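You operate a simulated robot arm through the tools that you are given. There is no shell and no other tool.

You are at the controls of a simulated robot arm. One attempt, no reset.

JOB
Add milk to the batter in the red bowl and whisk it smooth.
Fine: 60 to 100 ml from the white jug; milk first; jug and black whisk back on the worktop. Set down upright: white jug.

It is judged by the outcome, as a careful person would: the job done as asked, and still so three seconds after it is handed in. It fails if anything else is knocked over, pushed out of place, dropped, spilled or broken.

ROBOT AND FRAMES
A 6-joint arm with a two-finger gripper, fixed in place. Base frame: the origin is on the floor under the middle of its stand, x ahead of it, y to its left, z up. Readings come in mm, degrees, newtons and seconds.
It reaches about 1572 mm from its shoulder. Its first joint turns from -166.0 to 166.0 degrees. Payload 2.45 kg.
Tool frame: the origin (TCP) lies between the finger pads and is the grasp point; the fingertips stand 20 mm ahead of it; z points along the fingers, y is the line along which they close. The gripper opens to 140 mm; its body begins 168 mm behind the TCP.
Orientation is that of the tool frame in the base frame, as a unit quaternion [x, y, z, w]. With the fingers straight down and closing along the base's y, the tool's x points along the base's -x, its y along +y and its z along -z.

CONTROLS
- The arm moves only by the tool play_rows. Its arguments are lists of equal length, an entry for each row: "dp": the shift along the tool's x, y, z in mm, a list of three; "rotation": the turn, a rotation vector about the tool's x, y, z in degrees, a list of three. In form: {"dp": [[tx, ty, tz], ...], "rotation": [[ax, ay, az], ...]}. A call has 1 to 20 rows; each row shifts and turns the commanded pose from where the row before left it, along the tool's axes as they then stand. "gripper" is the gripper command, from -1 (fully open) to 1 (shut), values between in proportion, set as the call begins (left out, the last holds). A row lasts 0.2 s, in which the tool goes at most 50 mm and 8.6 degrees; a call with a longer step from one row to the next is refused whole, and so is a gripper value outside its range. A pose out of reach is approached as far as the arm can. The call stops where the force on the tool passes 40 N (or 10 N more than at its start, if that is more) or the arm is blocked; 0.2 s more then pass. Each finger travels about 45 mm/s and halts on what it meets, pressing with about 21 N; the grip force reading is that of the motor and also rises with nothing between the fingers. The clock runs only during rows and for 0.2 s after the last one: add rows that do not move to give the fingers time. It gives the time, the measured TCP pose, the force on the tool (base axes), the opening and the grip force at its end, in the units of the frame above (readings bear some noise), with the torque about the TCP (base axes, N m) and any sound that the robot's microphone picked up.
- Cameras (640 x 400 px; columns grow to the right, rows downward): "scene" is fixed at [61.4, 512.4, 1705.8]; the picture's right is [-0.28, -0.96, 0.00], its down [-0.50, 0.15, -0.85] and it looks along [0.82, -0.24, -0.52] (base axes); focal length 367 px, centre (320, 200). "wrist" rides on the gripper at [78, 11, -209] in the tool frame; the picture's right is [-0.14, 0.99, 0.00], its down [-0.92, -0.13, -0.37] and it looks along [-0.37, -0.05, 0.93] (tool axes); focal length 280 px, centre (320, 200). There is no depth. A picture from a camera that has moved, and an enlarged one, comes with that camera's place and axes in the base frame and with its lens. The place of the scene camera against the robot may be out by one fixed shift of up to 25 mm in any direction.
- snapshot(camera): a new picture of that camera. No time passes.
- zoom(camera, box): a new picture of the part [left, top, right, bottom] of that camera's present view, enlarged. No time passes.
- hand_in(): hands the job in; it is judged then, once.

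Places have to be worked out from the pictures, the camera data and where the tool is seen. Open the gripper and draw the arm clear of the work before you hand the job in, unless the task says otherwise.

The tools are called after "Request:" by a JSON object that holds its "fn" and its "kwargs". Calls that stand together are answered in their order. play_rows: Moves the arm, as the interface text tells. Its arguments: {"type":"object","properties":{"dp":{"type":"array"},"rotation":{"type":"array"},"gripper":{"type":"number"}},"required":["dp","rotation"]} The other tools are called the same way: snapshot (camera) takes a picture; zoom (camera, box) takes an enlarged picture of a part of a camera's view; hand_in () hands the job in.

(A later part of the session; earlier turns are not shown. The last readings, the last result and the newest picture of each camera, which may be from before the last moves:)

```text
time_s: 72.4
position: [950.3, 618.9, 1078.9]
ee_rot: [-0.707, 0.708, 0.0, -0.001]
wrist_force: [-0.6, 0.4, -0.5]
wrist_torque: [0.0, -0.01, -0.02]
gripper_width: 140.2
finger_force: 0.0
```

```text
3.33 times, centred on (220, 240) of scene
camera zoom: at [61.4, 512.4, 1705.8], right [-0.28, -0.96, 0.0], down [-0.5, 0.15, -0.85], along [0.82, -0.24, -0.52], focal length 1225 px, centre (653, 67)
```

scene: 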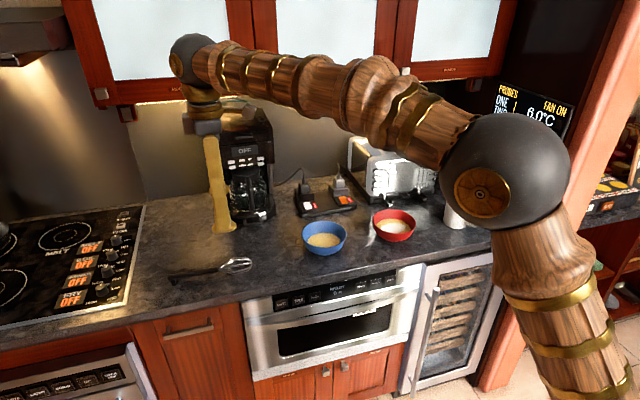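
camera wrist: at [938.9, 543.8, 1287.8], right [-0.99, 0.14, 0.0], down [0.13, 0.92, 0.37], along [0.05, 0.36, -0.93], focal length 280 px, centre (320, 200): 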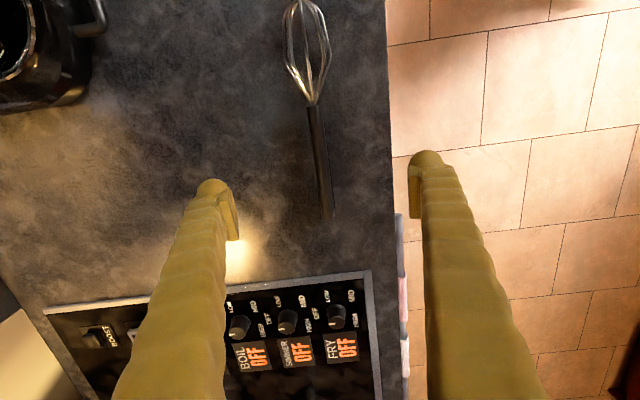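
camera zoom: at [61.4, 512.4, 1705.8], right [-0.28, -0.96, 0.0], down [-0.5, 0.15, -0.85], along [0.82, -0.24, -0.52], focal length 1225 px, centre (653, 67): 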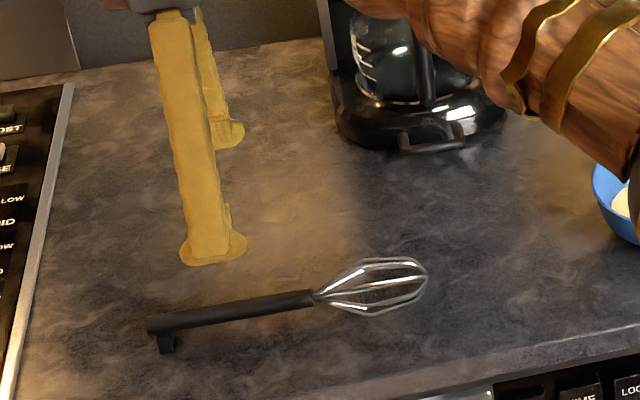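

The whisk's handle is propped by a small foot under its end; axis z≈940–945, x≈949. I'll narrow the gripper to about 50 mm up here, so the tips won't swing low while closing, and check alignment.

Request:
{"fn": "play_rows", "kwargs": {"dp": [[0, 0, 20], [0, 0, 20], [0, 0, 10], [0, 0, 0], [0, 0, 0], [0, 0, 0], [0, 0, 0]], "rotation": [[0, 0, 0], [0, 0, 0], [0, 0, 0], [0, 0, 0], [0, 0, 0], [0, 0, 0], [0, 0, 0]], "gripper": 0.286}}

Request:
{"fn": "zoom", "kwargs": {"camera": "wrist", "box": [230, 60, 430, 260]}}

Request:
{"fn": "zoom", "kwargs": {"camera": "scene", "box": [140, 180, 300, 300]}}

```text
time_s: 74.0
position: [952.4, 618.7, 1031.5]
ee_rot: [-0.707, 0.707, 0.0, 0.0]
wrist_force: [-0.1, -0.2, 0.9]
wrist_torque: [0.03, -0.01, 0.02]
gripper_width: 49.9
finger_force: 0.0
```

```text
2.00 times, centred on (330, 160) of wrist
camera zoom: at [940.2, 543.3, 1239.9], right [-0.99, 0.14, 0.0], down [0.13, 0.92, 0.37], along [0.05, 0.36, -0.93], focal length 561 px, centre (300, 280)
```

zoom: 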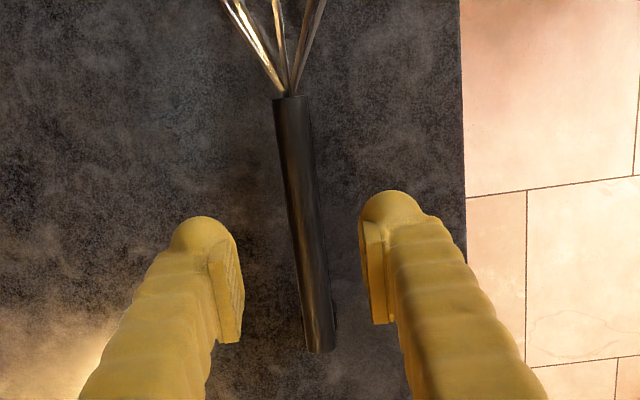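

```text
3.33 times, centred on (220, 240) of scene
camera zoom: at [61.4, 512.4, 1705.8], right [-0.28, -0.96, 0.0], down [-0.5, 0.15, -0.85], along [0.82, -0.24, -0.52], focal length 1225 px, centre (653, 67)
```

zoom: 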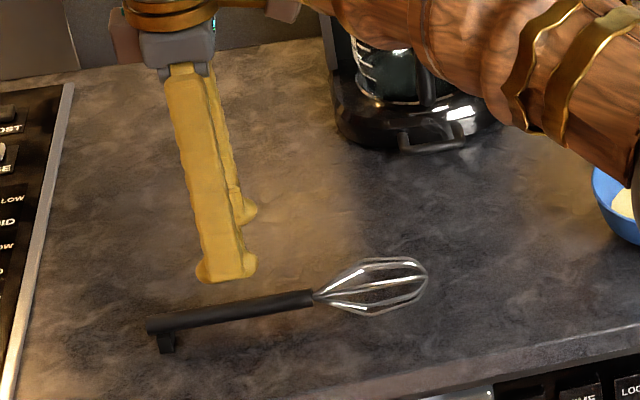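

Aligned within about 3 mm. Correcting by 2.5 mm and descending to z≈960, then slowly to ~953 with force checks.

Request:
{"fn": "play_rows", "kwargs": {"dp": [[0, 2.5, 10], [0, 0, 15], [0, 0, 15], [0, 0, 15], [0, 0, 10], [0, 0, 6], [0, 0, 0]], "rotation": [[0, 0, 0], [0, 0, 0], [0, 0, 0], [0, 0, 0], [0, 0, 0], [0, 0, 0], [0, 0, 0]]}}

Request:
{"fn": "zoom", "kwargs": {"camera": "scene", "box": [160, 230, 260, 300]}}

Request:
{"fn": "zoom", "kwargs": {"camera": "wrist", "box": [230, 60, 430, 260]}}

```text
time_s: 75.6
position: [949.2, 619.8, 959.7]
ee_rot: [0.708, -0.707, 0.0, 0.0]
wrist_force: [0.6, 0.3, -0.3]
wrist_torque: [0.02, 0.01, -0.04]
gripper_width: 50.0
finger_force: 0.0
```

```text
5.71 times, centred on (210, 265) of scene
camera zoom: at [61.4, 512.4, 1705.8], right [-0.28, -0.96, 0.0], down [-0.5, 0.15, -0.85], along [0.82, -0.24, -0.52], focal length 2100 px, centre (949, -171)
```

zoom: 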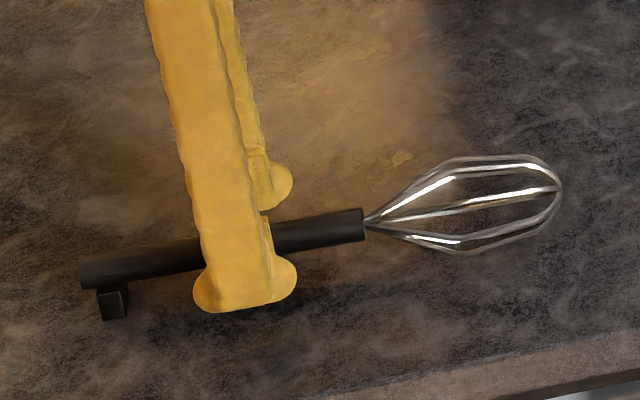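

```text
2.00 times, centred on (330, 160) of wrist
camera zoom: at [937.6, 542.8, 1167.8], right [-0.99, 0.14, 0.0], down [0.13, 0.92, 0.37], along [0.05, 0.36, -0.93], focal length 561 px, centre (300, 280)
```

zoom: 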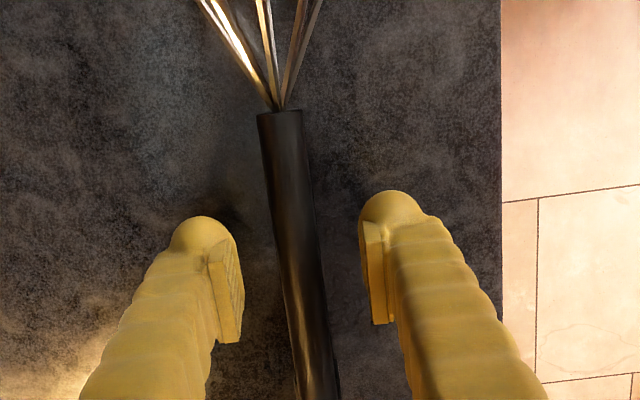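

Fingers straddle the handle nicely. Lowering 5 mm more with a force check, then closing.

Request:
{"fn": "play_rows", "kwargs": {"dp": [[0, 0, 2.5], [0, 0, 2.5], [0, 0, 0]], "rotation": [[0, 0, 0], [0, 0, 0], [0, 0, 0]]}}

Request:
{"fn": "zoom", "kwargs": {"camera": "scene", "box": [170, 245, 250, 295]}}

```text
time_s: 76.4
position: [951.0, 619.4, 955.0]
ee_rot: [0.707, -0.707, -0.001, 0.0]
wrist_force: [-0.5, 0.7, -0.1]
wrist_torque: [0.0, -0.01, -0.01]
gripper_width: 49.9
finger_force: 0.0
```

```text
8.00 times, centred on (210, 270) of scene
camera zoom: at [61.4, 512.4, 1705.8], right [-0.28, -0.96, 0.0], down [-0.5, 0.15, -0.85], along [0.82, -0.24, -0.52], focal length 2940 px, centre (1200, -360)
```

zoom: 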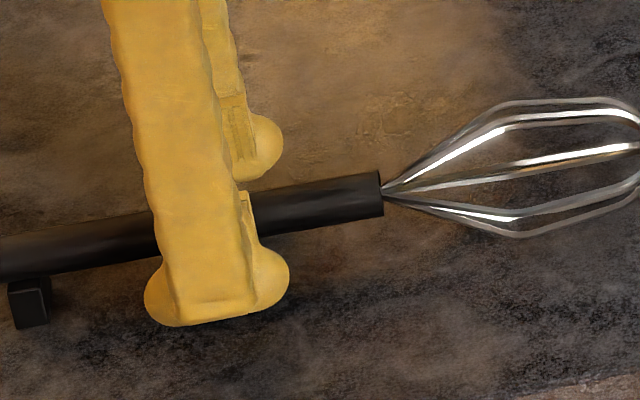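

No contact force; pads bracket the handle. Closing the gripper on it.

Request:
{"fn": "play_rows", "kwargs": {"dp": [[0, 0, 0], [0, 0, 0], [0, 0, 0], [0, 0, 0], [0, 0, 0], [0, 0, 0]], "rotation": [[0, 0, 0], [0, 0, 0], [0, 0, 0], [0, 0, 0], [0, 0, 0], [0, 0, 0]], "gripper": 1}}

Request:
{"fn": "zoom", "kwargs": {"camera": "scene", "box": [160, 230, 260, 300]}}

Request:
{"fn": "zoom", "kwargs": {"camera": "wrist", "box": [230, 60, 430, 260]}}

```text
time_s: 77.8
position: [949.2, 620.2, 954.9]
ee_rot: [-0.707, 0.707, 0.0, -0.001]
wrist_force: [-0.6, 0.6, 0.3]
wrist_torque: [0.01, -0.02, -0.02]
gripper_width: 17.0
finger_force: 21.6
```

```text
5.71 times, centred on (210, 265) of scene
camera zoom: at [61.4, 512.4, 1705.8], right [-0.28, -0.96, 0.0], down [-0.5, 0.15, -0.85], along [0.82, -0.24, -0.52], focal length 2100 px, centre (949, -171)
```

zoom: 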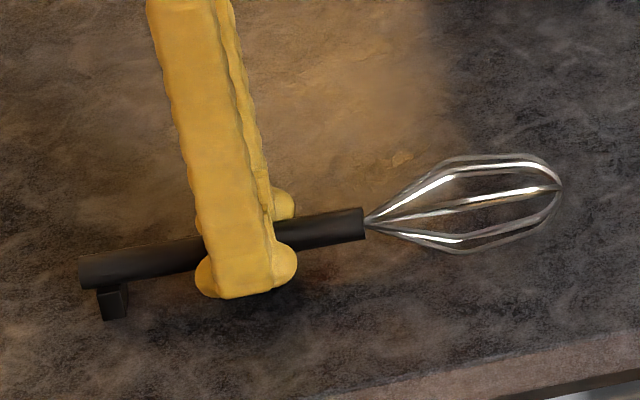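

```text
2.00 times, centred on (330, 160) of wrist
camera zoom: at [938.1, 542.9, 1163.1], right [-0.99, 0.14, 0.0], down [0.13, 0.92, 0.37], along [0.05, 0.36, -0.93], focal length 561 px, centre (300, 280)
```

zoom: 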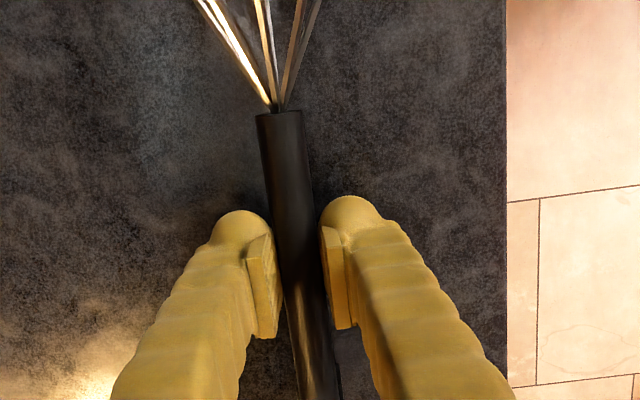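

Handle gripped at 17 mm with 21 N. Lifting straight up and checking that it holds without drooping.

Request:
{"fn": "play_rows", "kwargs": {"dp": [[0, 0, -5], [0, 0, -10], [0, 0, -20], [0, 0, -25], [0, 0, -25], [0, 0, -25], [0, 0, -20], [0, 0, 0], [0, 0, 0]], "rotation": [[0, 0, 0], [0, 0, 0], [0, 0, 0], [0, 0, 0], [0, 0, 0], [0, 0, 0], [0, 0, 0], [0, 0, 0], [0, 0, 0]]}}

Request:
{"fn": "snapshot", "kwargs": {"camera": "scene"}}

Request:
{"fn": "snapshot", "kwargs": {"camera": "wrist"}}

```text
time_s: 79.8
position: [946.5, 617.3, 1083.9]
ee_rot: [-0.707, 0.708, 0.0, 0.0]
wrist_force: [-0.1, -0.3, 0.3]
wrist_torque: [0.03, -0.01, 0.0]
gripper_width: 16.4
finger_force: 21.5
```

```text
taken
```

scene: 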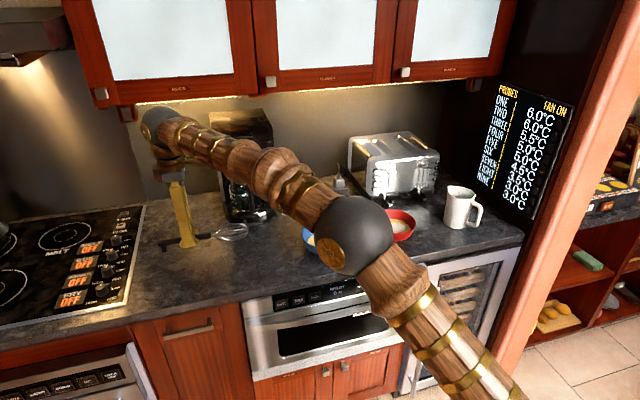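

```text
taken
camera wrist: at [936.1, 542.4, 1292.6], right [-0.99, 0.14, 0.0], down [0.13, 0.92, 0.37], along [0.05, 0.36, -0.93], focal length 280 px, centre (320, 200)
```

wrist: 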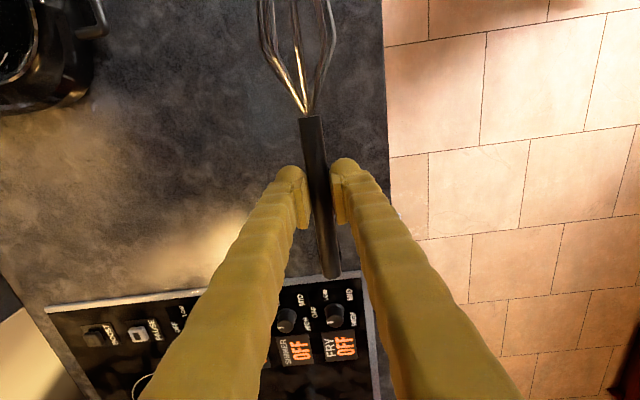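

The whisk is held firmly and level. I'll raise it, yaw the tool back to face forward (head pointing towards the robot), keeping well above everything.

Request:
{"fn": "play_rows", "kwargs": {"dp": [[0, 0, -20], [0, 0, -40], [0, 0, -40], [0, 0, -40], [0, 0, -10], [0, 0, 0], [0, 0, 0], [0, 0, 0], [0, 0, 0], [0, 0, 0], [0, 0, 0], [0, 0, 0], [0, 0, 0], [0, 0, 0], [0, 0, 0], [0, 0, 0], [0, 0, 0], [0, 0, 0]], "rotation": [[0, 0, 0], [0, 0, 0], [0, 0, 0], [0, 0, 0], [0, 0, 0], [0, 0, 4], [0, 0, 7], [0, 0, 8], [0, 0, 8], [0, 0, 8], [0, 0, 8], [0, 0, 8], [0, 0, 8], [0, 0, 8], [0, 0, 8], [0, 0, 8], [0, 0, 7], [0, 0, 0]]}}

Request:
{"fn": "snapshot", "kwargs": {"camera": "scene"}}

Request:
{"fn": "snapshot", "kwargs": {"camera": "wrist"}}

```text
time_s: 83.6
position: [933.6, 607.3, 1223.0]
ee_rot: [0.001, 1.0, -0.001, 0.001]
wrist_force: [1.1, 1.3, -0.4]
wrist_torque: [-0.04, -0.01, 0.05]
gripper_width: 16.6
finger_force: 21.4
out of reach, approached as far as the arm can: row 4, 5
```

```text
taken
```

scene: 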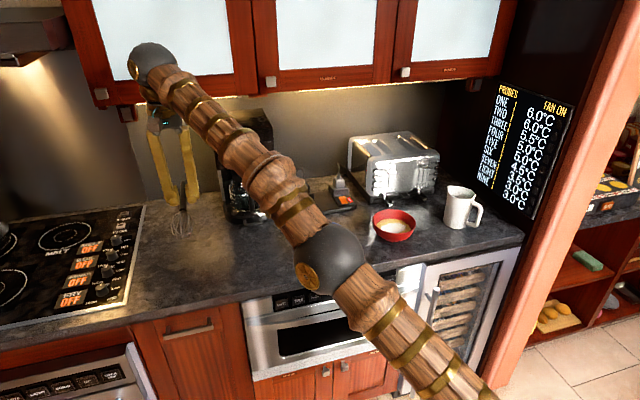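

```text
taken
camera wrist: at [853.9, 621.4, 1431.9], right [0.14, 0.99, 0.0], down [0.92, -0.13, 0.37], along [0.37, -0.05, -0.93], focal length 280 px, centre (320, 200)
```

wrist: 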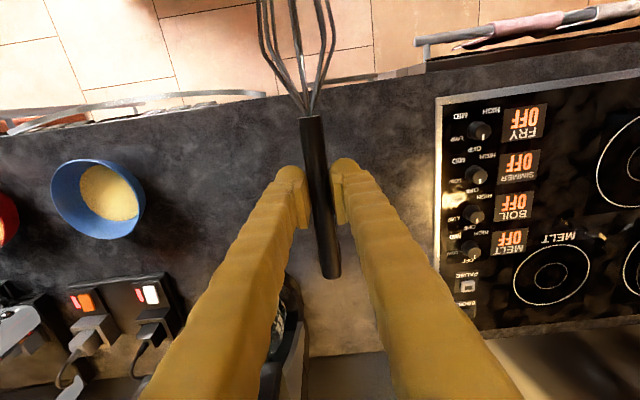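

Reached the top of the arm's range there but all is well. Now carrying the whisk right, at height, to above the red bowl.

Request:
{"fn": "play_rows", "kwargs": {"dp": [[2, -20, 2], [2, -40, 2], [2, -44, 2], [2, -44, 2], [0, -44, 0], [0, -44, 0], [0, -44, 0], [0, -44, 0], [0, -44, 0], [0, -44, 0], [0, -44, 0], [0, -44, 0], [0, -44, 0], [0, -44, 0], [0, -40, 0], [0, -26, 0], [0, 0, 0]], "rotation": [[0, 0, 0], [0, 0, 0], [0, 0, 0], [0, 0, 0], [0, 0, 0], [0, 0, 0], [0, 0, 0], [0, 0, 0], [0, 0, 0], [0, 0, 0], [0, 0, 0], [0, 0, 0], [0, 0, 0], [0, 0, 0], [0, 0, 0], [0, 0, 0], [0, 0, 0]]}}

Request:
{"fn": "snapshot", "kwargs": {"camera": "scene"}}

Request:
{"fn": "snapshot", "kwargs": {"camera": "wrist"}}

```text
time_s: 87.2
position: [923.9, -48.5, 1214.7]
ee_rot: [0.001, 1.0, 0.0, 0.0]
wrist_force: [-0.3, 0.1, 0.0]
wrist_torque: [0.0, 0.01, 0.01]
gripper_width: 16.8
finger_force: 21.2
```

```text
taken
```

scene: 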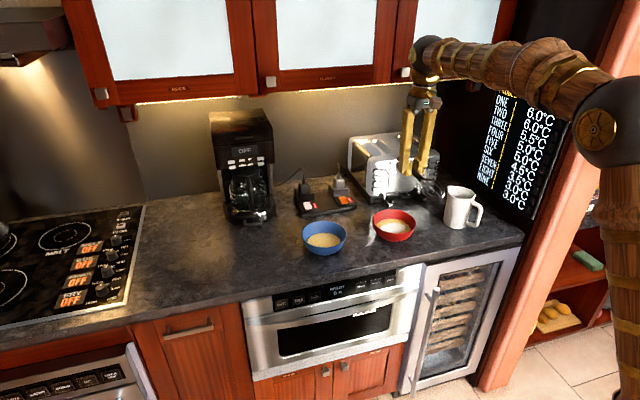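

```text
taken
camera wrist: at [845.6, -35.4, 1423.3], right [0.14, 0.99, 0.0], down [0.92, -0.13, 0.37], along [0.36, -0.05, -0.93], focal length 280 px, centre (320, 200)
```

wrist: 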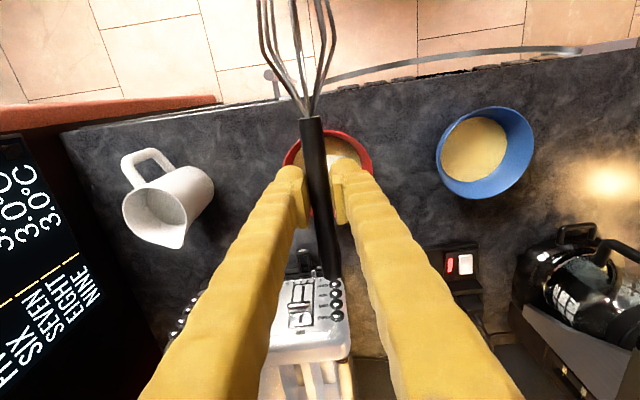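

Whisk is above the bowl area with all clear. Pitching the tool forward 80° so the whisk hangs head-down.

Request:
{"fn": "play_rows", "kwargs": {"dp": [[0, 0, 0], [0, 0, 0], [0, 0, 0], [0, 0, 0], [0, 0, 0], [0, 0, 0], [0, 0, 0], [0, 0, 0], [0, 0, 0], [0, 0, 0], [0, 0, 0], [0, 0, 0]], "rotation": [[0, -4, 0], [0, -7, 0], [0, -8, 0], [0, -8, 0], [0, -8, 0], [0, -8, 0], [0, -8, 0], [0, -8, 0], [0, -8, 0], [0, -8, 0], [0, -5, 0], [0, 0, 0]]}}

Request:
{"fn": "snapshot", "kwargs": {"camera": "scene"}}

Request:
{"fn": "snapshot", "kwargs": {"camera": "wrist"}}

```text
time_s: 89.8
position: [924.4, -29.0, 1216.6]
ee_rot: [-0.012, 0.867, 0.022, 0.498]
wrist_force: [-0.9, -0.1, -0.4]
wrist_torque: [0.03, -0.03, 0.02]
gripper_width: 16.8
finger_force: 21.0
out of reach, approached as far as the arm can: row 8, 9, 10, 11
```

```text
taken
```

scene: 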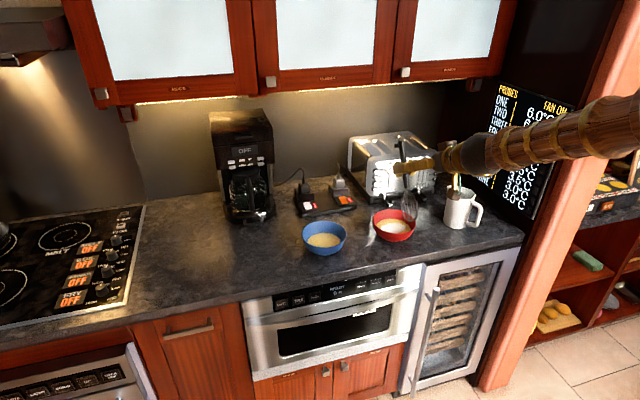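

```text
taken
camera wrist: at [704.1, -26.8, 1253.1], right [0.03, 0.99, 0.15], down [0.15, -0.15, 0.98], along [0.99, 0.0, -0.15], focal length 280 px, centre (320, 200)
```

wrist: 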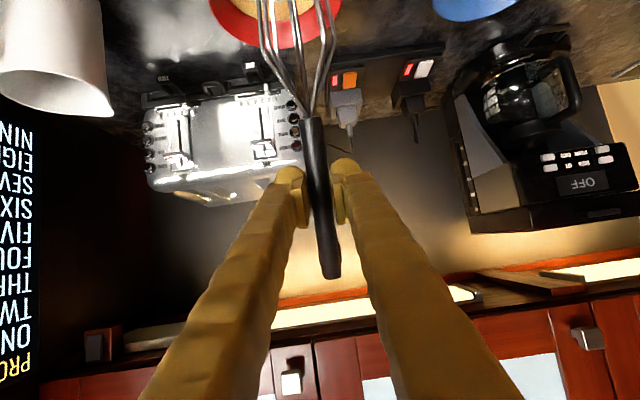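

The arm hit a folding limit at ~60° pitch facing straight ahead (wrist too close to the base). I'll step the command back to 60°, yaw the tool ~55° to the left so the wrist sits further out, then finish the pitch.

Request:
{"fn": "play_rows", "kwargs": {"dp": [[0, 0, 0], [0, 0, 0], [0, 0, 0], [0, 0, 0], [0, 0, 0], [0, 0, 0], [0, 0, 0], [0, 0, 0], [0, 0, 0], [0, 0, 0], [0, 0, 0], [0, 0, 0]], "rotation": [[0, 7, 0], [0, 7, 0], [0, 6, 0], [0, 0, 0], [-4.33, 0, -2.5], [-6.93, 0, -4], [-6.93, 0, -4], [-6.93, 0, -4], [-6.93, 0, -4], [-6.93, 0, -4], [-6.93, 0, -4], [-1.73, 0, -1]]}}

Request:
{"fn": "snapshot", "kwargs": {"camera": "scene"}}

Request:
{"fn": "snapshot", "kwargs": {"camera": "wrist"}}

```text
time_s: 92.4
position: [927.4, -16.6, 1219.1]
ee_rot: [-0.395, 0.79, 0.307, 0.354]
wrist_force: [-0.1, 0.5, -0.7]
wrist_torque: [0.0, -0.03, -0.02]
gripper_width: 16.6
finger_force: 20.9
out of reach, approached as far as the arm can: row 1, 2
```

```text
taken
```

scene: 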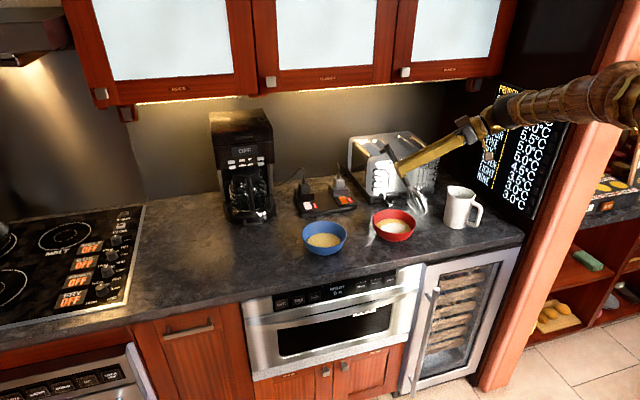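

```text
taken
camera wrist: at [817.3, -200.5, 1275.5], right [-0.77, 0.55, 0.31], down [0.39, 0.03, 0.92], along [0.5, 0.83, -0.24], focal length 280 px, centre (320, 200)
```

wrist: 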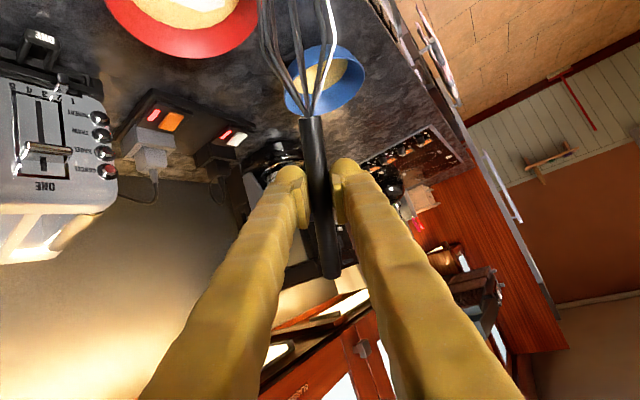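

The roll drifted about 12° while the arm was limited, so I computed the exact correcting rotation to get the whisk nearly vertical (78° pitch, 55° yaw). Applying it here, high above the bowl.

Request:
{"fn": "play_rows", "kwargs": {"dp": [[0, 0, 0], [0, 0, 0], [0, 0, 0], [0, 0, 0], [0, 0, 0], [0, 0, 0]], "rotation": [[1.75, -4.68, -1.84], [1.75, -4.68, -1.84], [1.75, -4.68, -1.84], [1.75, -4.68, -1.84], [1.75, -4.68, -1.84], [0, 0, 0]]}}

Request:
{"fn": "snapshot", "kwargs": {"camera": "scene"}}

Request:
{"fn": "snapshot", "kwargs": {"camera": "wrist"}}

```text
time_s: 93.8
position: [927.4, -16.0, 1219.8]
ee_rot: [-0.358, 0.689, 0.29, 0.559]
wrist_force: [0.0, -0.6, 0.3]
wrist_torque: [0.02, -0.01, -0.01]
gripper_width: 16.6
finger_force: 20.8
```

```text
taken
```

scene: 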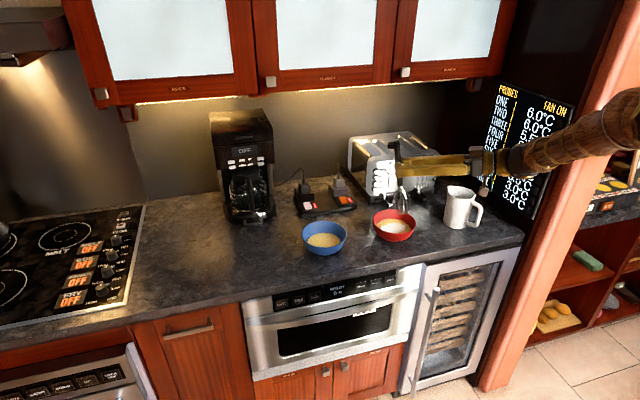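

```text
taken
camera wrist: at [791.2, -189.2, 1185.5], right [-0.79, 0.59, 0.13], down [0.01, -0.21, 0.98], along [0.61, 0.78, 0.16], focal length 280 px, centre (320, 200)
```

wrist: 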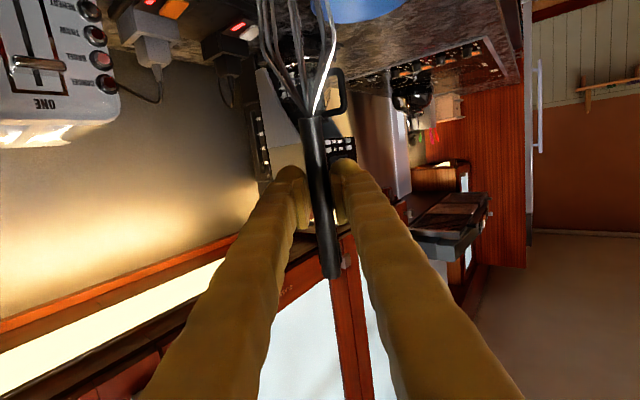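

Orientation is as planned. Zooming to check how the whisk hangs relative to the bowl.

Request:
{"fn": "zoom", "kwargs": {"camera": "scene", "box": [350, 120, 500, 250]}}

Request:
{"fn": "zoom", "kwargs": {"camera": "wrist", "box": [220, 0, 420, 300]}}

```text
3.08 times, centred on (425, 185) of scene
camera zoom: at [61.4, 512.4, 1705.8], right [-0.28, -0.96, 0.0], down [-0.5, 0.15, -0.85], along [0.82, -0.24, -0.52], focal length 1131 px, centre (-3, 246)
```

zoom: 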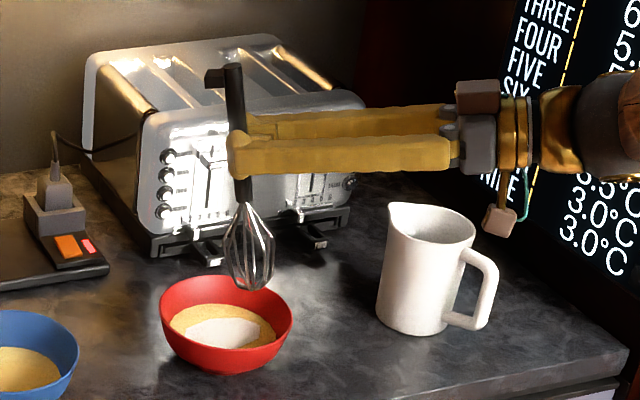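

```text
1.33 times, centred on (320, 150) of wrist
camera zoom: at [791.2, -189.2, 1185.5], right [-0.79, 0.59, 0.13], down [0.01, -0.21, 0.98], along [0.61, 0.78, 0.16], focal length 374 px, centre (320, 267)
```

zoom: 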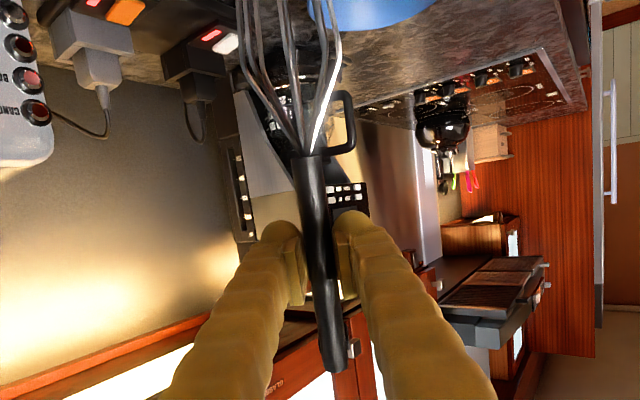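

The tip position from the scene camera (≈(916,-32,1060)) agrees with my kinematic estimate. I'll shift it over the bowl's centre (≈(969,-42)) at this height and re-check.

Request:
{"fn": "play_rows", "kwargs": {"dp": [[-1.5, -16, 7.2], [-1.5, -16, 7.2], [-1.5, -16, 7.2], [0, 0, 0], [0, 0, 0]], "rotation": [[0, 0, 0], [0, 0, 0], [0, 0, 0], [0, 0, 0], [0, 0, 0]]}}

Request:
{"fn": "zoom", "kwargs": {"camera": "scene", "box": [350, 120, 500, 250]}}

Request:
{"fn": "snapshot", "kwargs": {"camera": "wrist"}}

```text
time_s: 95.0
position: [978.8, -25.7, 1217.9]
ee_rot: [-0.358, 0.69, 0.29, 0.559]
wrist_force: [0.1, -0.3, -0.6]
wrist_torque: [0.04, -0.01, 0.0]
gripper_width: 16.8
finger_force: 21.3
```

```text
3.08 times, centred on (425, 185) of scene
camera zoom: at [61.4, 512.4, 1705.8], right [-0.28, -0.96, 0.0], down [-0.5, 0.15, -0.85], along [0.82, -0.24, -0.52], focal length 1131 px, centre (-3, 246)
```

zoom: 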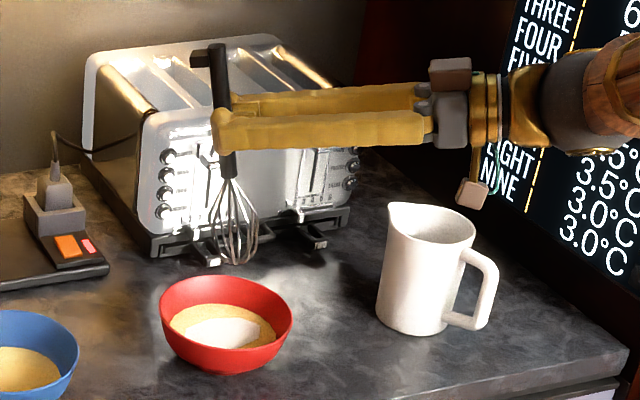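

```text
taken
camera wrist: at [843.7, -198.5, 1184.6], right [-0.79, 0.59, 0.13], down [0.01, -0.21, 0.98], along [0.61, 0.78, 0.16], focal length 280 px, centre (320, 200)
```

wrist: 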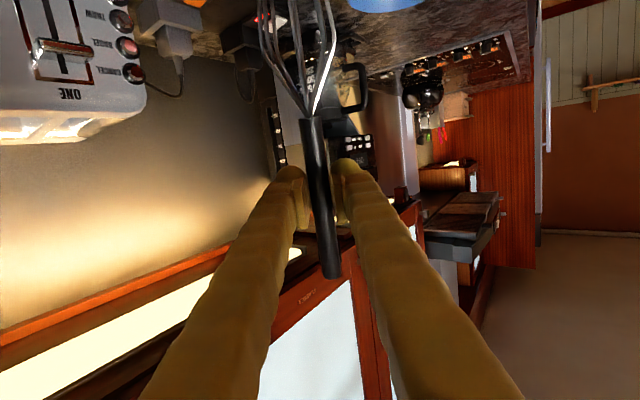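

The predicted landing point projects right onto the batter's centre. Descending to just above the batter surface (tip z≈967).

Request:
{"fn": "play_rows", "kwargs": {"dp": [[9.8, 0, 2.06], [19.6, 0, 4.1], [19.6, 0, 4.1], [19.6, 0, 4.1], [14.7, 0, 3.1], [5.9, 0, 1.2], [0, 0, 0], [0, 0, 0]], "rotation": [[0, 0, 0], [0, 0, 0], [0, 0, 0], [0, 0, 0], [0, 0, 0], [0, 0, 0], [0, 0, 0], [0, 0, 0]]}}

Request:
{"fn": "zoom", "kwargs": {"camera": "scene", "box": [350, 150, 470, 250]}}

Request:
{"fn": "snapshot", "kwargs": {"camera": "wrist"}}

```text
time_s: 96.8
position: [980.0, -26.2, 1127.5]
ee_rot: [-0.358, 0.689, 0.29, 0.559]
wrist_force: [-0.6, 1.1, -0.5]
wrist_torque: [0.04, -0.01, 0.0]
gripper_width: 16.7
finger_force: 20.6
```

```text
4.00 times, centred on (410, 200) of scene
camera zoom: at [61.4, 512.4, 1705.8], right [-0.28, -0.96, 0.0], down [-0.5, 0.15, -0.85], along [0.82, -0.24, -0.52], focal length 1470 px, centre (-40, 200)
```

zoom: 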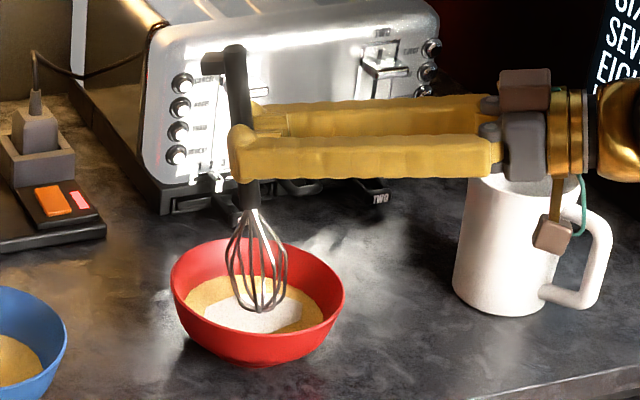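

```text
taken
camera wrist: at [843.3, -198.6, 1094.0], right [-0.79, 0.59, 0.13], down [0.01, -0.21, 0.98], along [0.61, 0.78, 0.16], focal length 280 px, centre (320, 200)
```

wrist: 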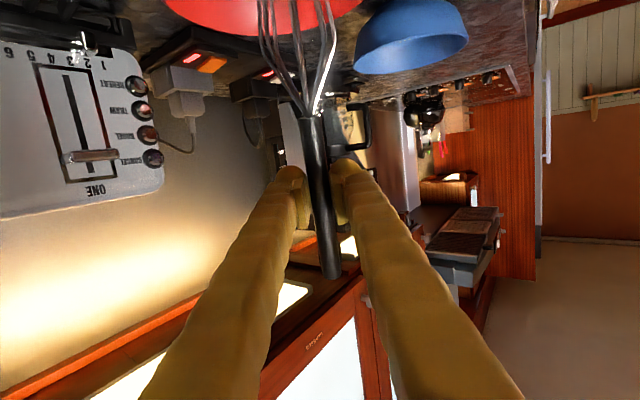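

The tip is just above the batter, centred, with the bowl clear all round. Lowering into the batter in small steps, watching for contact with the bowl's bottom.

Request:
{"fn": "play_rows", "kwargs": {"dp": [[7.8, 0, 1.65], [5.9, 0, 1.24], [0, 0, 0]], "rotation": [[0, 0, 0], [0, 0, 0], [0, 0, 0]]}}

Request:
{"fn": "play_rows", "kwargs": {"dp": [[3.9, 0, 0.82], [0, 0, 0]], "rotation": [[0, 0, 0], [0, 0, 0]]}}

Request:
{"fn": "play_rows", "kwargs": {"dp": [[2.9, 0, 0.62], [0, 0, 0]], "rotation": [[0, 0, 0], [0, 0, 0]]}}

Request:
{"fn": "zoom", "kwargs": {"camera": "scene", "box": [360, 180, 430, 250]}}

```text
time_s: 97.6
position: [980.1, -27.8, 1113.7]
ee_rot: [-0.359, 0.689, 0.291, 0.558]
wrist_force: [-0.4, -0.1, -0.2]
wrist_torque: [-0.02, 0.01, 0.02]
gripper_width: 16.6
finger_force: 21.4
```

```text
time_s: 98.2
position: [978.6, -27.4, 1110.7]
ee_rot: [-0.359, 0.69, 0.29, 0.558]
wrist_force: [-1.2, -0.7, -0.4]
wrist_torque: [0.02, 0.03, -0.05]
gripper_width: 16.8
finger_force: 20.9
```

```text
time_s: 98.8
position: [978.5, -27.4, 1107.4]
ee_rot: [-0.358, 0.69, 0.29, 0.558]
wrist_force: [-0.6, -0.7, -0.1]
wrist_torque: [0.0, -0.04, -0.01]
gripper_width: 16.6
finger_force: 21.1
```

```text
5.71 times, centred on (395, 215) of scene
camera zoom: at [61.4, 512.4, 1705.8], right [-0.28, -0.96, 0.0], down [-0.5, 0.15, -0.85], along [0.82, -0.24, -0.52], focal length 2100 px, centre (-109, 114)
```

zoom: 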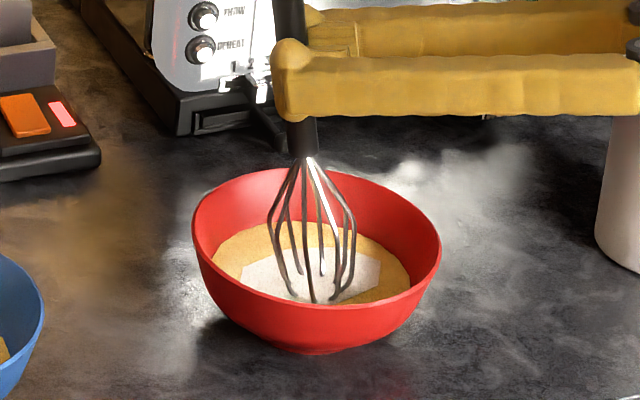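

Immersed ~12 mm with no bottom contact. I'll lower 4 mm more and do one gentle trial circle (20 mm radius), checking forces and the bowl.

Request:
{"fn": "play_rows", "kwargs": {"dp": [[3.9, 0, 0.82], [0, 0, 0], [-2.36, -16.36, 11.26], [-1.7, 12.92, 8.01], [0.68, 14.94, -3.27], [2.66, 8.2, -12.65], [3.08, -3.34, -14.61], [1.7, -12.92, -8.01], [-0.68, -14.94, 3.27], [-2.66, -8.2, 12.65], [-3.08, 3.34, 14.61]], "rotation": [[0, 0, 0], [0, 0, 0], [0, 0, 0], [0, 0, 0], [0, 0, 0], [0, 0, 0], [0, 0, 0], [0, 0, 0], [0, 0, 0], [0, 0, 0], [0, 0, 0]]}}

Request:
{"fn": "zoom", "kwargs": {"camera": "scene", "box": [360, 180, 430, 250]}}

```text
time_s: 101.2
position: [999.3, -24.0, 1103.1]
ee_rot: [-0.359, 0.689, 0.291, 0.558]
wrist_force: [-0.1, -1.1, -1.1]
wrist_torque: [0.02, -0.02, 0.04]
gripper_width: 16.8
finger_force: 20.7
```

```text
5.71 times, centred on (395, 215) of scene
camera zoom: at [61.4, 512.4, 1705.8], right [-0.28, -0.96, 0.0], down [-0.5, 0.15, -0.85], along [0.82, -0.24, -0.52], focal length 2100 px, centre (-109, 114)
```

zoom: 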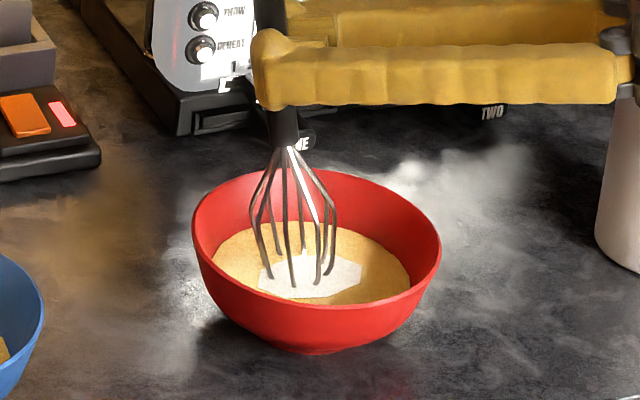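

The milk patch shrank and the bowl hasn't moved; forces are negligible. Continuing with two more revolutions.

Request:
{"fn": "play_rows", "kwargs": {"dp": [[-1.7, 12.92, 8.01], [0.68, 14.94, -3.27], [2.66, 8.2, -12.65], [3.08, -3.34, -14.61], [1.7, -12.92, -8.01], [-0.68, -14.94, 3.27], [-2.66, -8.2, 12.65], [-3.08, 3.34, 14.61], [-1.7, 12.92, 8.01], [0.68, 14.94, -3.27], [2.66, 8.2, -12.65], [3.08, -3.34, -14.61], [1.7, -12.92, -8.01], [-0.68, -14.94, 3.27], [-2.66, -8.2, 12.65], [-3.08, 3.34, 14.61]], "rotation": [[0, 0, 0], [0, 0, 0], [0, 0, 0], [0, 0, 0], [0, 0, 0], [0, 0, 0], [0, 0, 0], [0, 0, 0], [0, 0, 0], [0, 0, 0], [0, 0, 0], [0, 0, 0], [0, 0, 0], [0, 0, 0], [0, 0, 0], [0, 0, 0]]}}

Request:
{"fn": "zoom", "kwargs": {"camera": "scene", "box": [360, 180, 430, 250]}}

```text
time_s: 104.6
position: [998.9, -24.8, 1102.1]
ee_rot: [-0.359, 0.689, 0.291, 0.558]
wrist_force: [0.6, 0.3, 0.1]
wrist_torque: [0.02, 0.02, -0.03]
gripper_width: 16.9
finger_force: 21.0
```

```text
5.71 times, centred on (395, 215) of scene
camera zoom: at [61.4, 512.4, 1705.8], right [-0.28, -0.96, 0.0], down [-0.5, 0.15, -0.85], along [0.82, -0.24, -0.52], focal length 2100 px, centre (-109, 114)
```

zoom: 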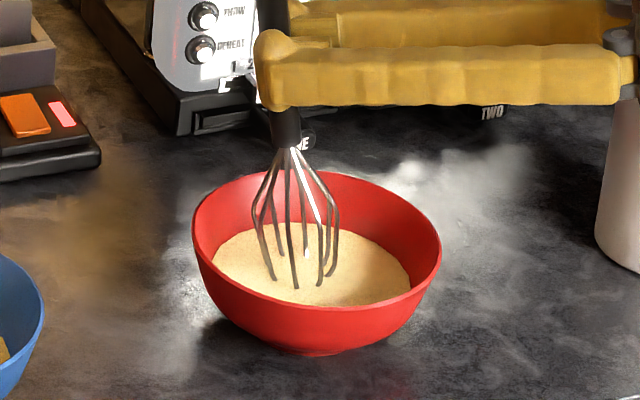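

The white patch is gone and the batter has turned uniformly pale. To be sure it's fully smooth, I'll whisk four more revolutions.

Request:
{"fn": "play_rows", "kwargs": {"dp": [[-1.7, 12.92, 8.01], [0.68, 14.94, -3.27], [2.66, 8.2, -12.65], [3.08, -3.34, -14.61], [1.7, -12.92, -8.01], [-0.68, -14.94, 3.27], [-2.66, -8.2, 12.65], [-3.08, 3.34, 14.61], [-1.7, 12.92, 8.01], [0.68, 14.94, -3.27], [2.66, 8.2, -12.65], [3.08, -3.34, -14.61], [1.7, -12.92, -8.01], [-0.68, -14.94, 3.27], [-2.66, -8.2, 12.65], [-3.08, 3.34, 14.61]], "rotation": [[0, 0, 0], [0, 0, 0], [0, 0, 0], [0, 0, 0], [0, 0, 0], [0, 0, 0], [0, 0, 0], [0, 0, 0], [0, 0, 0], [0, 0, 0], [0, 0, 0], [0, 0, 0], [0, 0, 0], [0, 0, 0], [0, 0, 0], [0, 0, 0]]}}

Request:
{"fn": "zoom", "kwargs": {"camera": "scene", "box": [360, 180, 430, 250]}}

Request:
{"fn": "play_rows", "kwargs": {"dp": [[-1.7, 12.92, 8.01], [0.68, 14.94, -3.27], [2.66, 8.2, -12.65], [3.08, -3.34, -14.61], [1.7, -12.92, -8.01], [-0.68, -14.94, 3.27], [-2.66, -8.2, 12.65], [-3.08, 3.34, 14.61], [-1.7, 12.92, 8.01], [0.68, 14.94, -3.27], [2.66, 8.2, -12.65], [3.08, -3.34, -14.61], [1.7, -12.92, -8.01], [-0.68, -14.94, 3.27], [-2.66, -8.2, 12.65], [-3.08, 3.34, 14.61]], "rotation": [[0, 0, 0], [0, 0, 0], [0, 0, 0], [0, 0, 0], [0, 0, 0], [0, 0, 0], [0, 0, 0], [0, 0, 0], [0, 0, 0], [0, 0, 0], [0, 0, 0], [0, 0, 0], [0, 0, 0], [0, 0, 0], [0, 0, 0], [0, 0, 0]]}}

Request:
{"fn": "zoom", "kwargs": {"camera": "scene", "box": [360, 180, 430, 250]}}

```text
time_s: 108.0
position: [999.1, -24.9, 1102.8]
ee_rot: [-0.359, 0.689, 0.291, 0.558]
wrist_force: [-0.1, 0.3, -0.1]
wrist_torque: [0.02, 0.01, -0.01]
gripper_width: 17.0
finger_force: 20.7
```

```text
5.71 times, centred on (395, 215) of scene
camera zoom: at [61.4, 512.4, 1705.8], right [-0.28, -0.96, 0.0], down [-0.5, 0.15, -0.85], along [0.82, -0.24, -0.52], focal length 2100 px, centre (-109, 114)
```

zoom: 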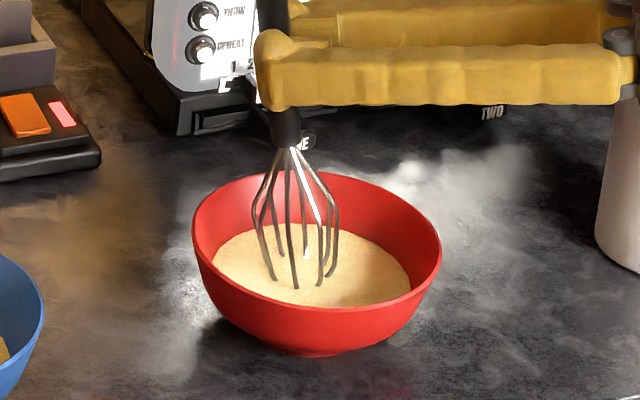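

```text
time_s: 111.4
position: [999.9, -26.9, 1102.8]
ee_rot: [-0.358, 0.69, 0.29, 0.558]
wrist_force: [-0.9, 0.1, 0.3]
wrist_torque: [0.0, 0.03, -0.02]
gripper_width: 16.8
finger_force: 20.9
```

```text
5.71 times, centred on (395, 215) of scene
camera zoom: at [61.4, 512.4, 1705.8], right [-0.28, -0.96, 0.0], down [-0.5, 0.15, -0.85], along [0.82, -0.24, -0.52], focal length 2100 px, centre (-109, 114)
```

zoom: 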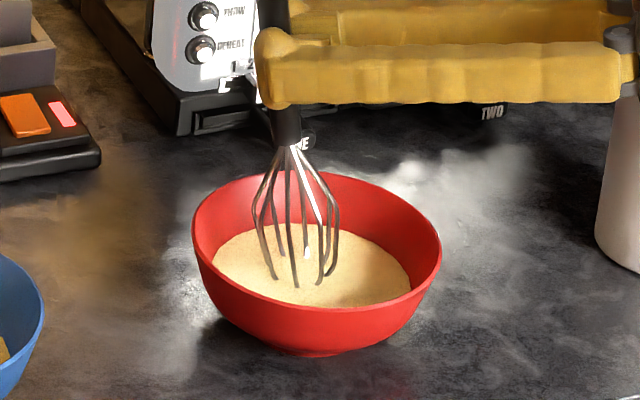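

The batter is smooth and the bowl hasn't moved. I'll bring the whisk back to centre, raise it slowly out and let it drain over the bowl for a couple of seconds.

Request:
{"fn": "play_rows", "kwargs": {"dp": [[2.36, 16.36, -11.26], [-4.9, 0, -1.03], [-7.8, 0, -1.65], [-7.8, 0, -1.65], [0, 0, 0], [0, 0, 0], [-9.8, 0, -2.06], [-14.7, 0, -3.1], [-19.6, 0, -4.1], [-19.6, 0, -4.1], [-14.7, 0, -3.1], [-9.8, 0, -2.06], [0, 0, 0], [0, 0, 0], [0, 0, 0], [0, 0, 0], [0, 0, 0], [0, 0, 0], [0, 0, 0], [0, 0, 0]], "rotation": [[0, 0, 0], [0, 0, 0], [0, 0, 0], [0, 0, 0], [0, 0, 0], [0, 0, 0], [0, 0, 0], [0, 0, 0], [0, 0, 0], [0, 0, 0], [0, 0, 0], [0, 0, 0], [0, 0, 0], [0, 0, 0], [0, 0, 0], [0, 0, 0], [0, 0, 0], [0, 0, 0], [0, 0, 0], [0, 0, 0]]}}

Request:
{"fn": "zoom", "kwargs": {"camera": "scene", "box": [340, 120, 500, 260]}}

```text
time_s: 115.6
position: [978.9, -25.6, 1212.1]
ee_rot: [-0.358, 0.69, 0.29, 0.558]
wrist_force: [-0.2, 0.2, -0.4]
wrist_torque: [-0.02, -0.02, 0.02]
gripper_width: 16.6
finger_force: 21.3
```

```text
2.86 times, centred on (420, 190) of scene
camera zoom: at [61.4, 512.4, 1705.8], right [-0.28, -0.96, 0.0], down [-0.5, 0.15, -0.85], along [0.82, -0.24, -0.52], focal length 1050 px, centre (34, 229)
```

zoom: 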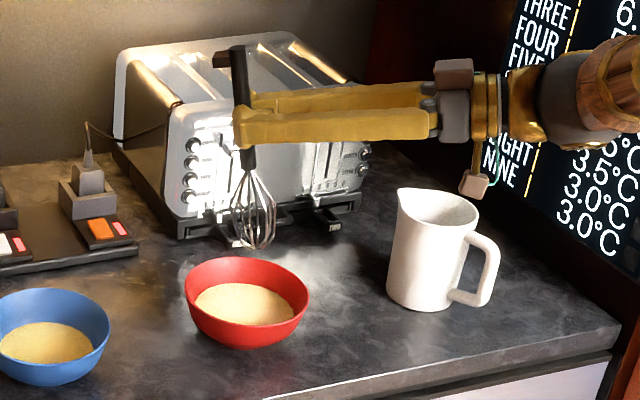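

Batter looks smooth and the whisk is clear. I'll pull back ~80 mm from the cupboards, then bring the tool vertical again so the whisk lies level for setting down.

Request:
{"fn": "play_rows", "kwargs": {"dp": [[3.1, 21.8, -15], [3.1, 21.8, -15], [3.1, 21.8, -15], [0, 0, 0], [0, 0, 0], [0, 0, 0], [0, 0, 0], [0, 0, 0], [0, 0, 0], [0, 0, 0], [0, 0, 0], [0, 0, 0], [0, 0, 0], [0, 0, 0], [0, 0, 0], [0, 0, 0]], "rotation": [[0, 0, 0], [0, 0, 0], [0, 0, 0], [0, 0, 0], [0, 4, 0], [0, 7, 0], [0, 8, 0], [0, 8, 0], [0, 8, 0], [0, 8, 0], [0, 8, 0], [0, 8, 0], [0, 8, 0], [0, 7, 0], [0, 4, 0], [0, 0, 0]]}}

Request:
{"fn": "snapshot", "kwargs": {"camera": "scene"}}

Request:
{"fn": "snapshot", "kwargs": {"camera": "wrist"}}

```text
time_s: 119.0
position: [900.3, -26.0, 1213.5]
ee_rot: [-0.461, 0.887, 0.0, 0.001]
wrist_force: [0.2, 0.4, -0.8]
wrist_torque: [0.0, 0.0, 0.0]
gripper_width: 16.7
finger_force: 20.7
```

```text
taken
```

scene: 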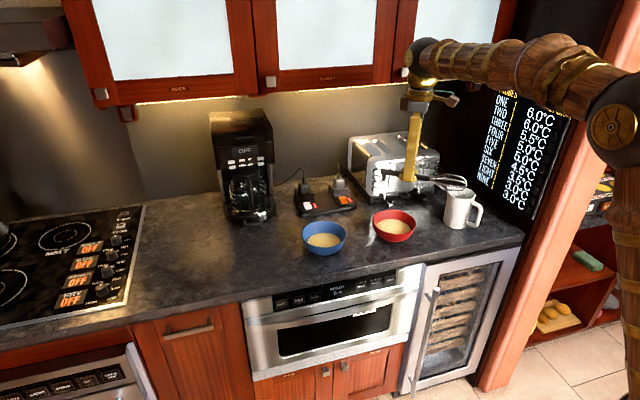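

```text
taken
camera wrist: at [845.8, -80.8, 1422.2], right [-0.73, 0.68, 0.0], down [0.63, 0.68, 0.37], along [0.25, 0.27, -0.93], focal length 280 px, centre (320, 200)
```

wrist: 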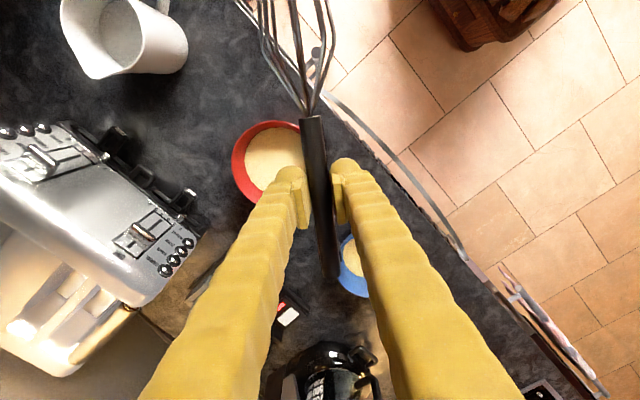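

Whisk is level under the vertical tool. Yawing to align it along y again and carrying it back left, passing in front of the blue bowl, to its original spot.

Request:
{"fn": "play_rows", "kwargs": {"dp": [[0, 0, 0], [0, 0, 0], [0, 0, 0], [0, 0, 0], [0, 0, 0], [-20, 3, 1], [-40, 3.3, 1.7], [-44, 3.3, 1.7], [-44, 3.3, 1.7], [-44, 3.3, 1.7], [-44, 3.3, 1.7], [-44, 3.3, 1.7], [-44, 3.3, 1.7], [-44, 3.3, 1.7], [-8, 0, 1]], "rotation": [[0, 0, -5], [0, 0, -8], [0, 0, -8], [0, 0, -8], [0, 0, -6], [0, 0, 0], [0, 0, 0], [0, 0, 0], [0, 0, 0], [0, 0, 0], [0, 0, 0], [0, 0, 0], [0, 0, 0], [0, 0, 0], [0, 0, 0]]}}

Request:
{"fn": "snapshot", "kwargs": {"camera": "scene"}}

```text
time_s: 122.2
position: [871.7, 351.9, 1198.9]
ee_rot: [-0.707, 0.707, 0.0, 0.0]
wrist_force: [0.3, -0.8, -0.4]
wrist_torque: [0.04, 0.01, 0.02]
gripper_width: 16.6
finger_force: 20.7
```

```text
taken
```

scene: 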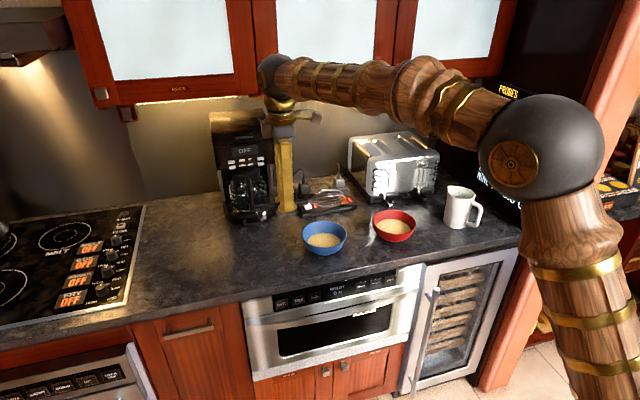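

All clear. Continuing to the original whisk spot (≈(949,620)) and descending part-way.

Request:
{"fn": "play_rows", "kwargs": {"dp": [[-38.3, -11.1, 2.1], [-38.3, -11.1, 2.1], [-38.3, -11.1, 2.1], [-38.3, -11.1, 2.1], [-38.3, -11.1, 2.1], [-38.3, -11.1, 2.1], [-38.3, -11.1, 2.1], [0, 0, 0], [0, 0, 20], [0, 0, 35], [0, 0, 35], [0, 0, 35], [0, 0, 30], [0, 0, 15], [0, 0, 0]], "rotation": [[0, 0, 0], [0, 0, 0], [0, 0, 0], [0, 0, 0], [0, 0, 0], [0, 0, 0], [0, 0, 0], [0, 0, 0], [0, 0, 0], [0, 0, 0], [0, 0, 0], [0, 0, 0], [0, 0, 0], [0, 0, 0], [0, 0, 0]]}}

Request:
{"fn": "snapshot", "kwargs": {"camera": "wrist"}}

Request:
{"fn": "zoom", "kwargs": {"camera": "scene", "box": [140, 180, 300, 300]}}

```text
time_s: 125.4
position: [949.1, 617.5, 1014.8]
ee_rot: [-0.707, 0.708, 0.0, 0.0]
wrist_force: [0.1, -0.2, 0.0]
wrist_torque: [0.04, 0.01, 0.0]
gripper_width: 16.7
finger_force: 20.9
```

```text
taken
camera wrist: at [936.5, 540.9, 1223.2], right [-0.99, 0.14, 0.0], down [0.13, 0.92, 0.37], along [0.05, 0.37, -0.93], focal length 280 px, centre (320, 200)
```

wrist: 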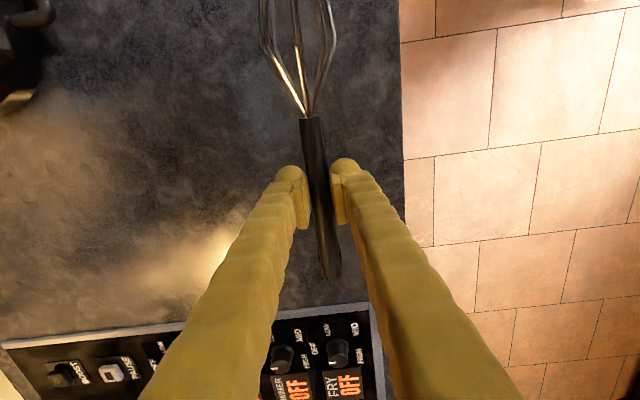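

```text
3.33 times, centred on (220, 240) of scene
camera zoom: at [61.4, 512.4, 1705.8], right [-0.28, -0.96, 0.0], down [-0.5, 0.15, -0.85], along [0.82, -0.24, -0.52], focal length 1225 px, centre (653, 67)
```

zoom: 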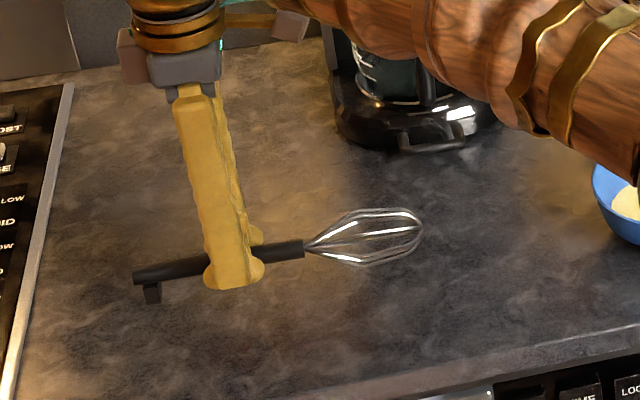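

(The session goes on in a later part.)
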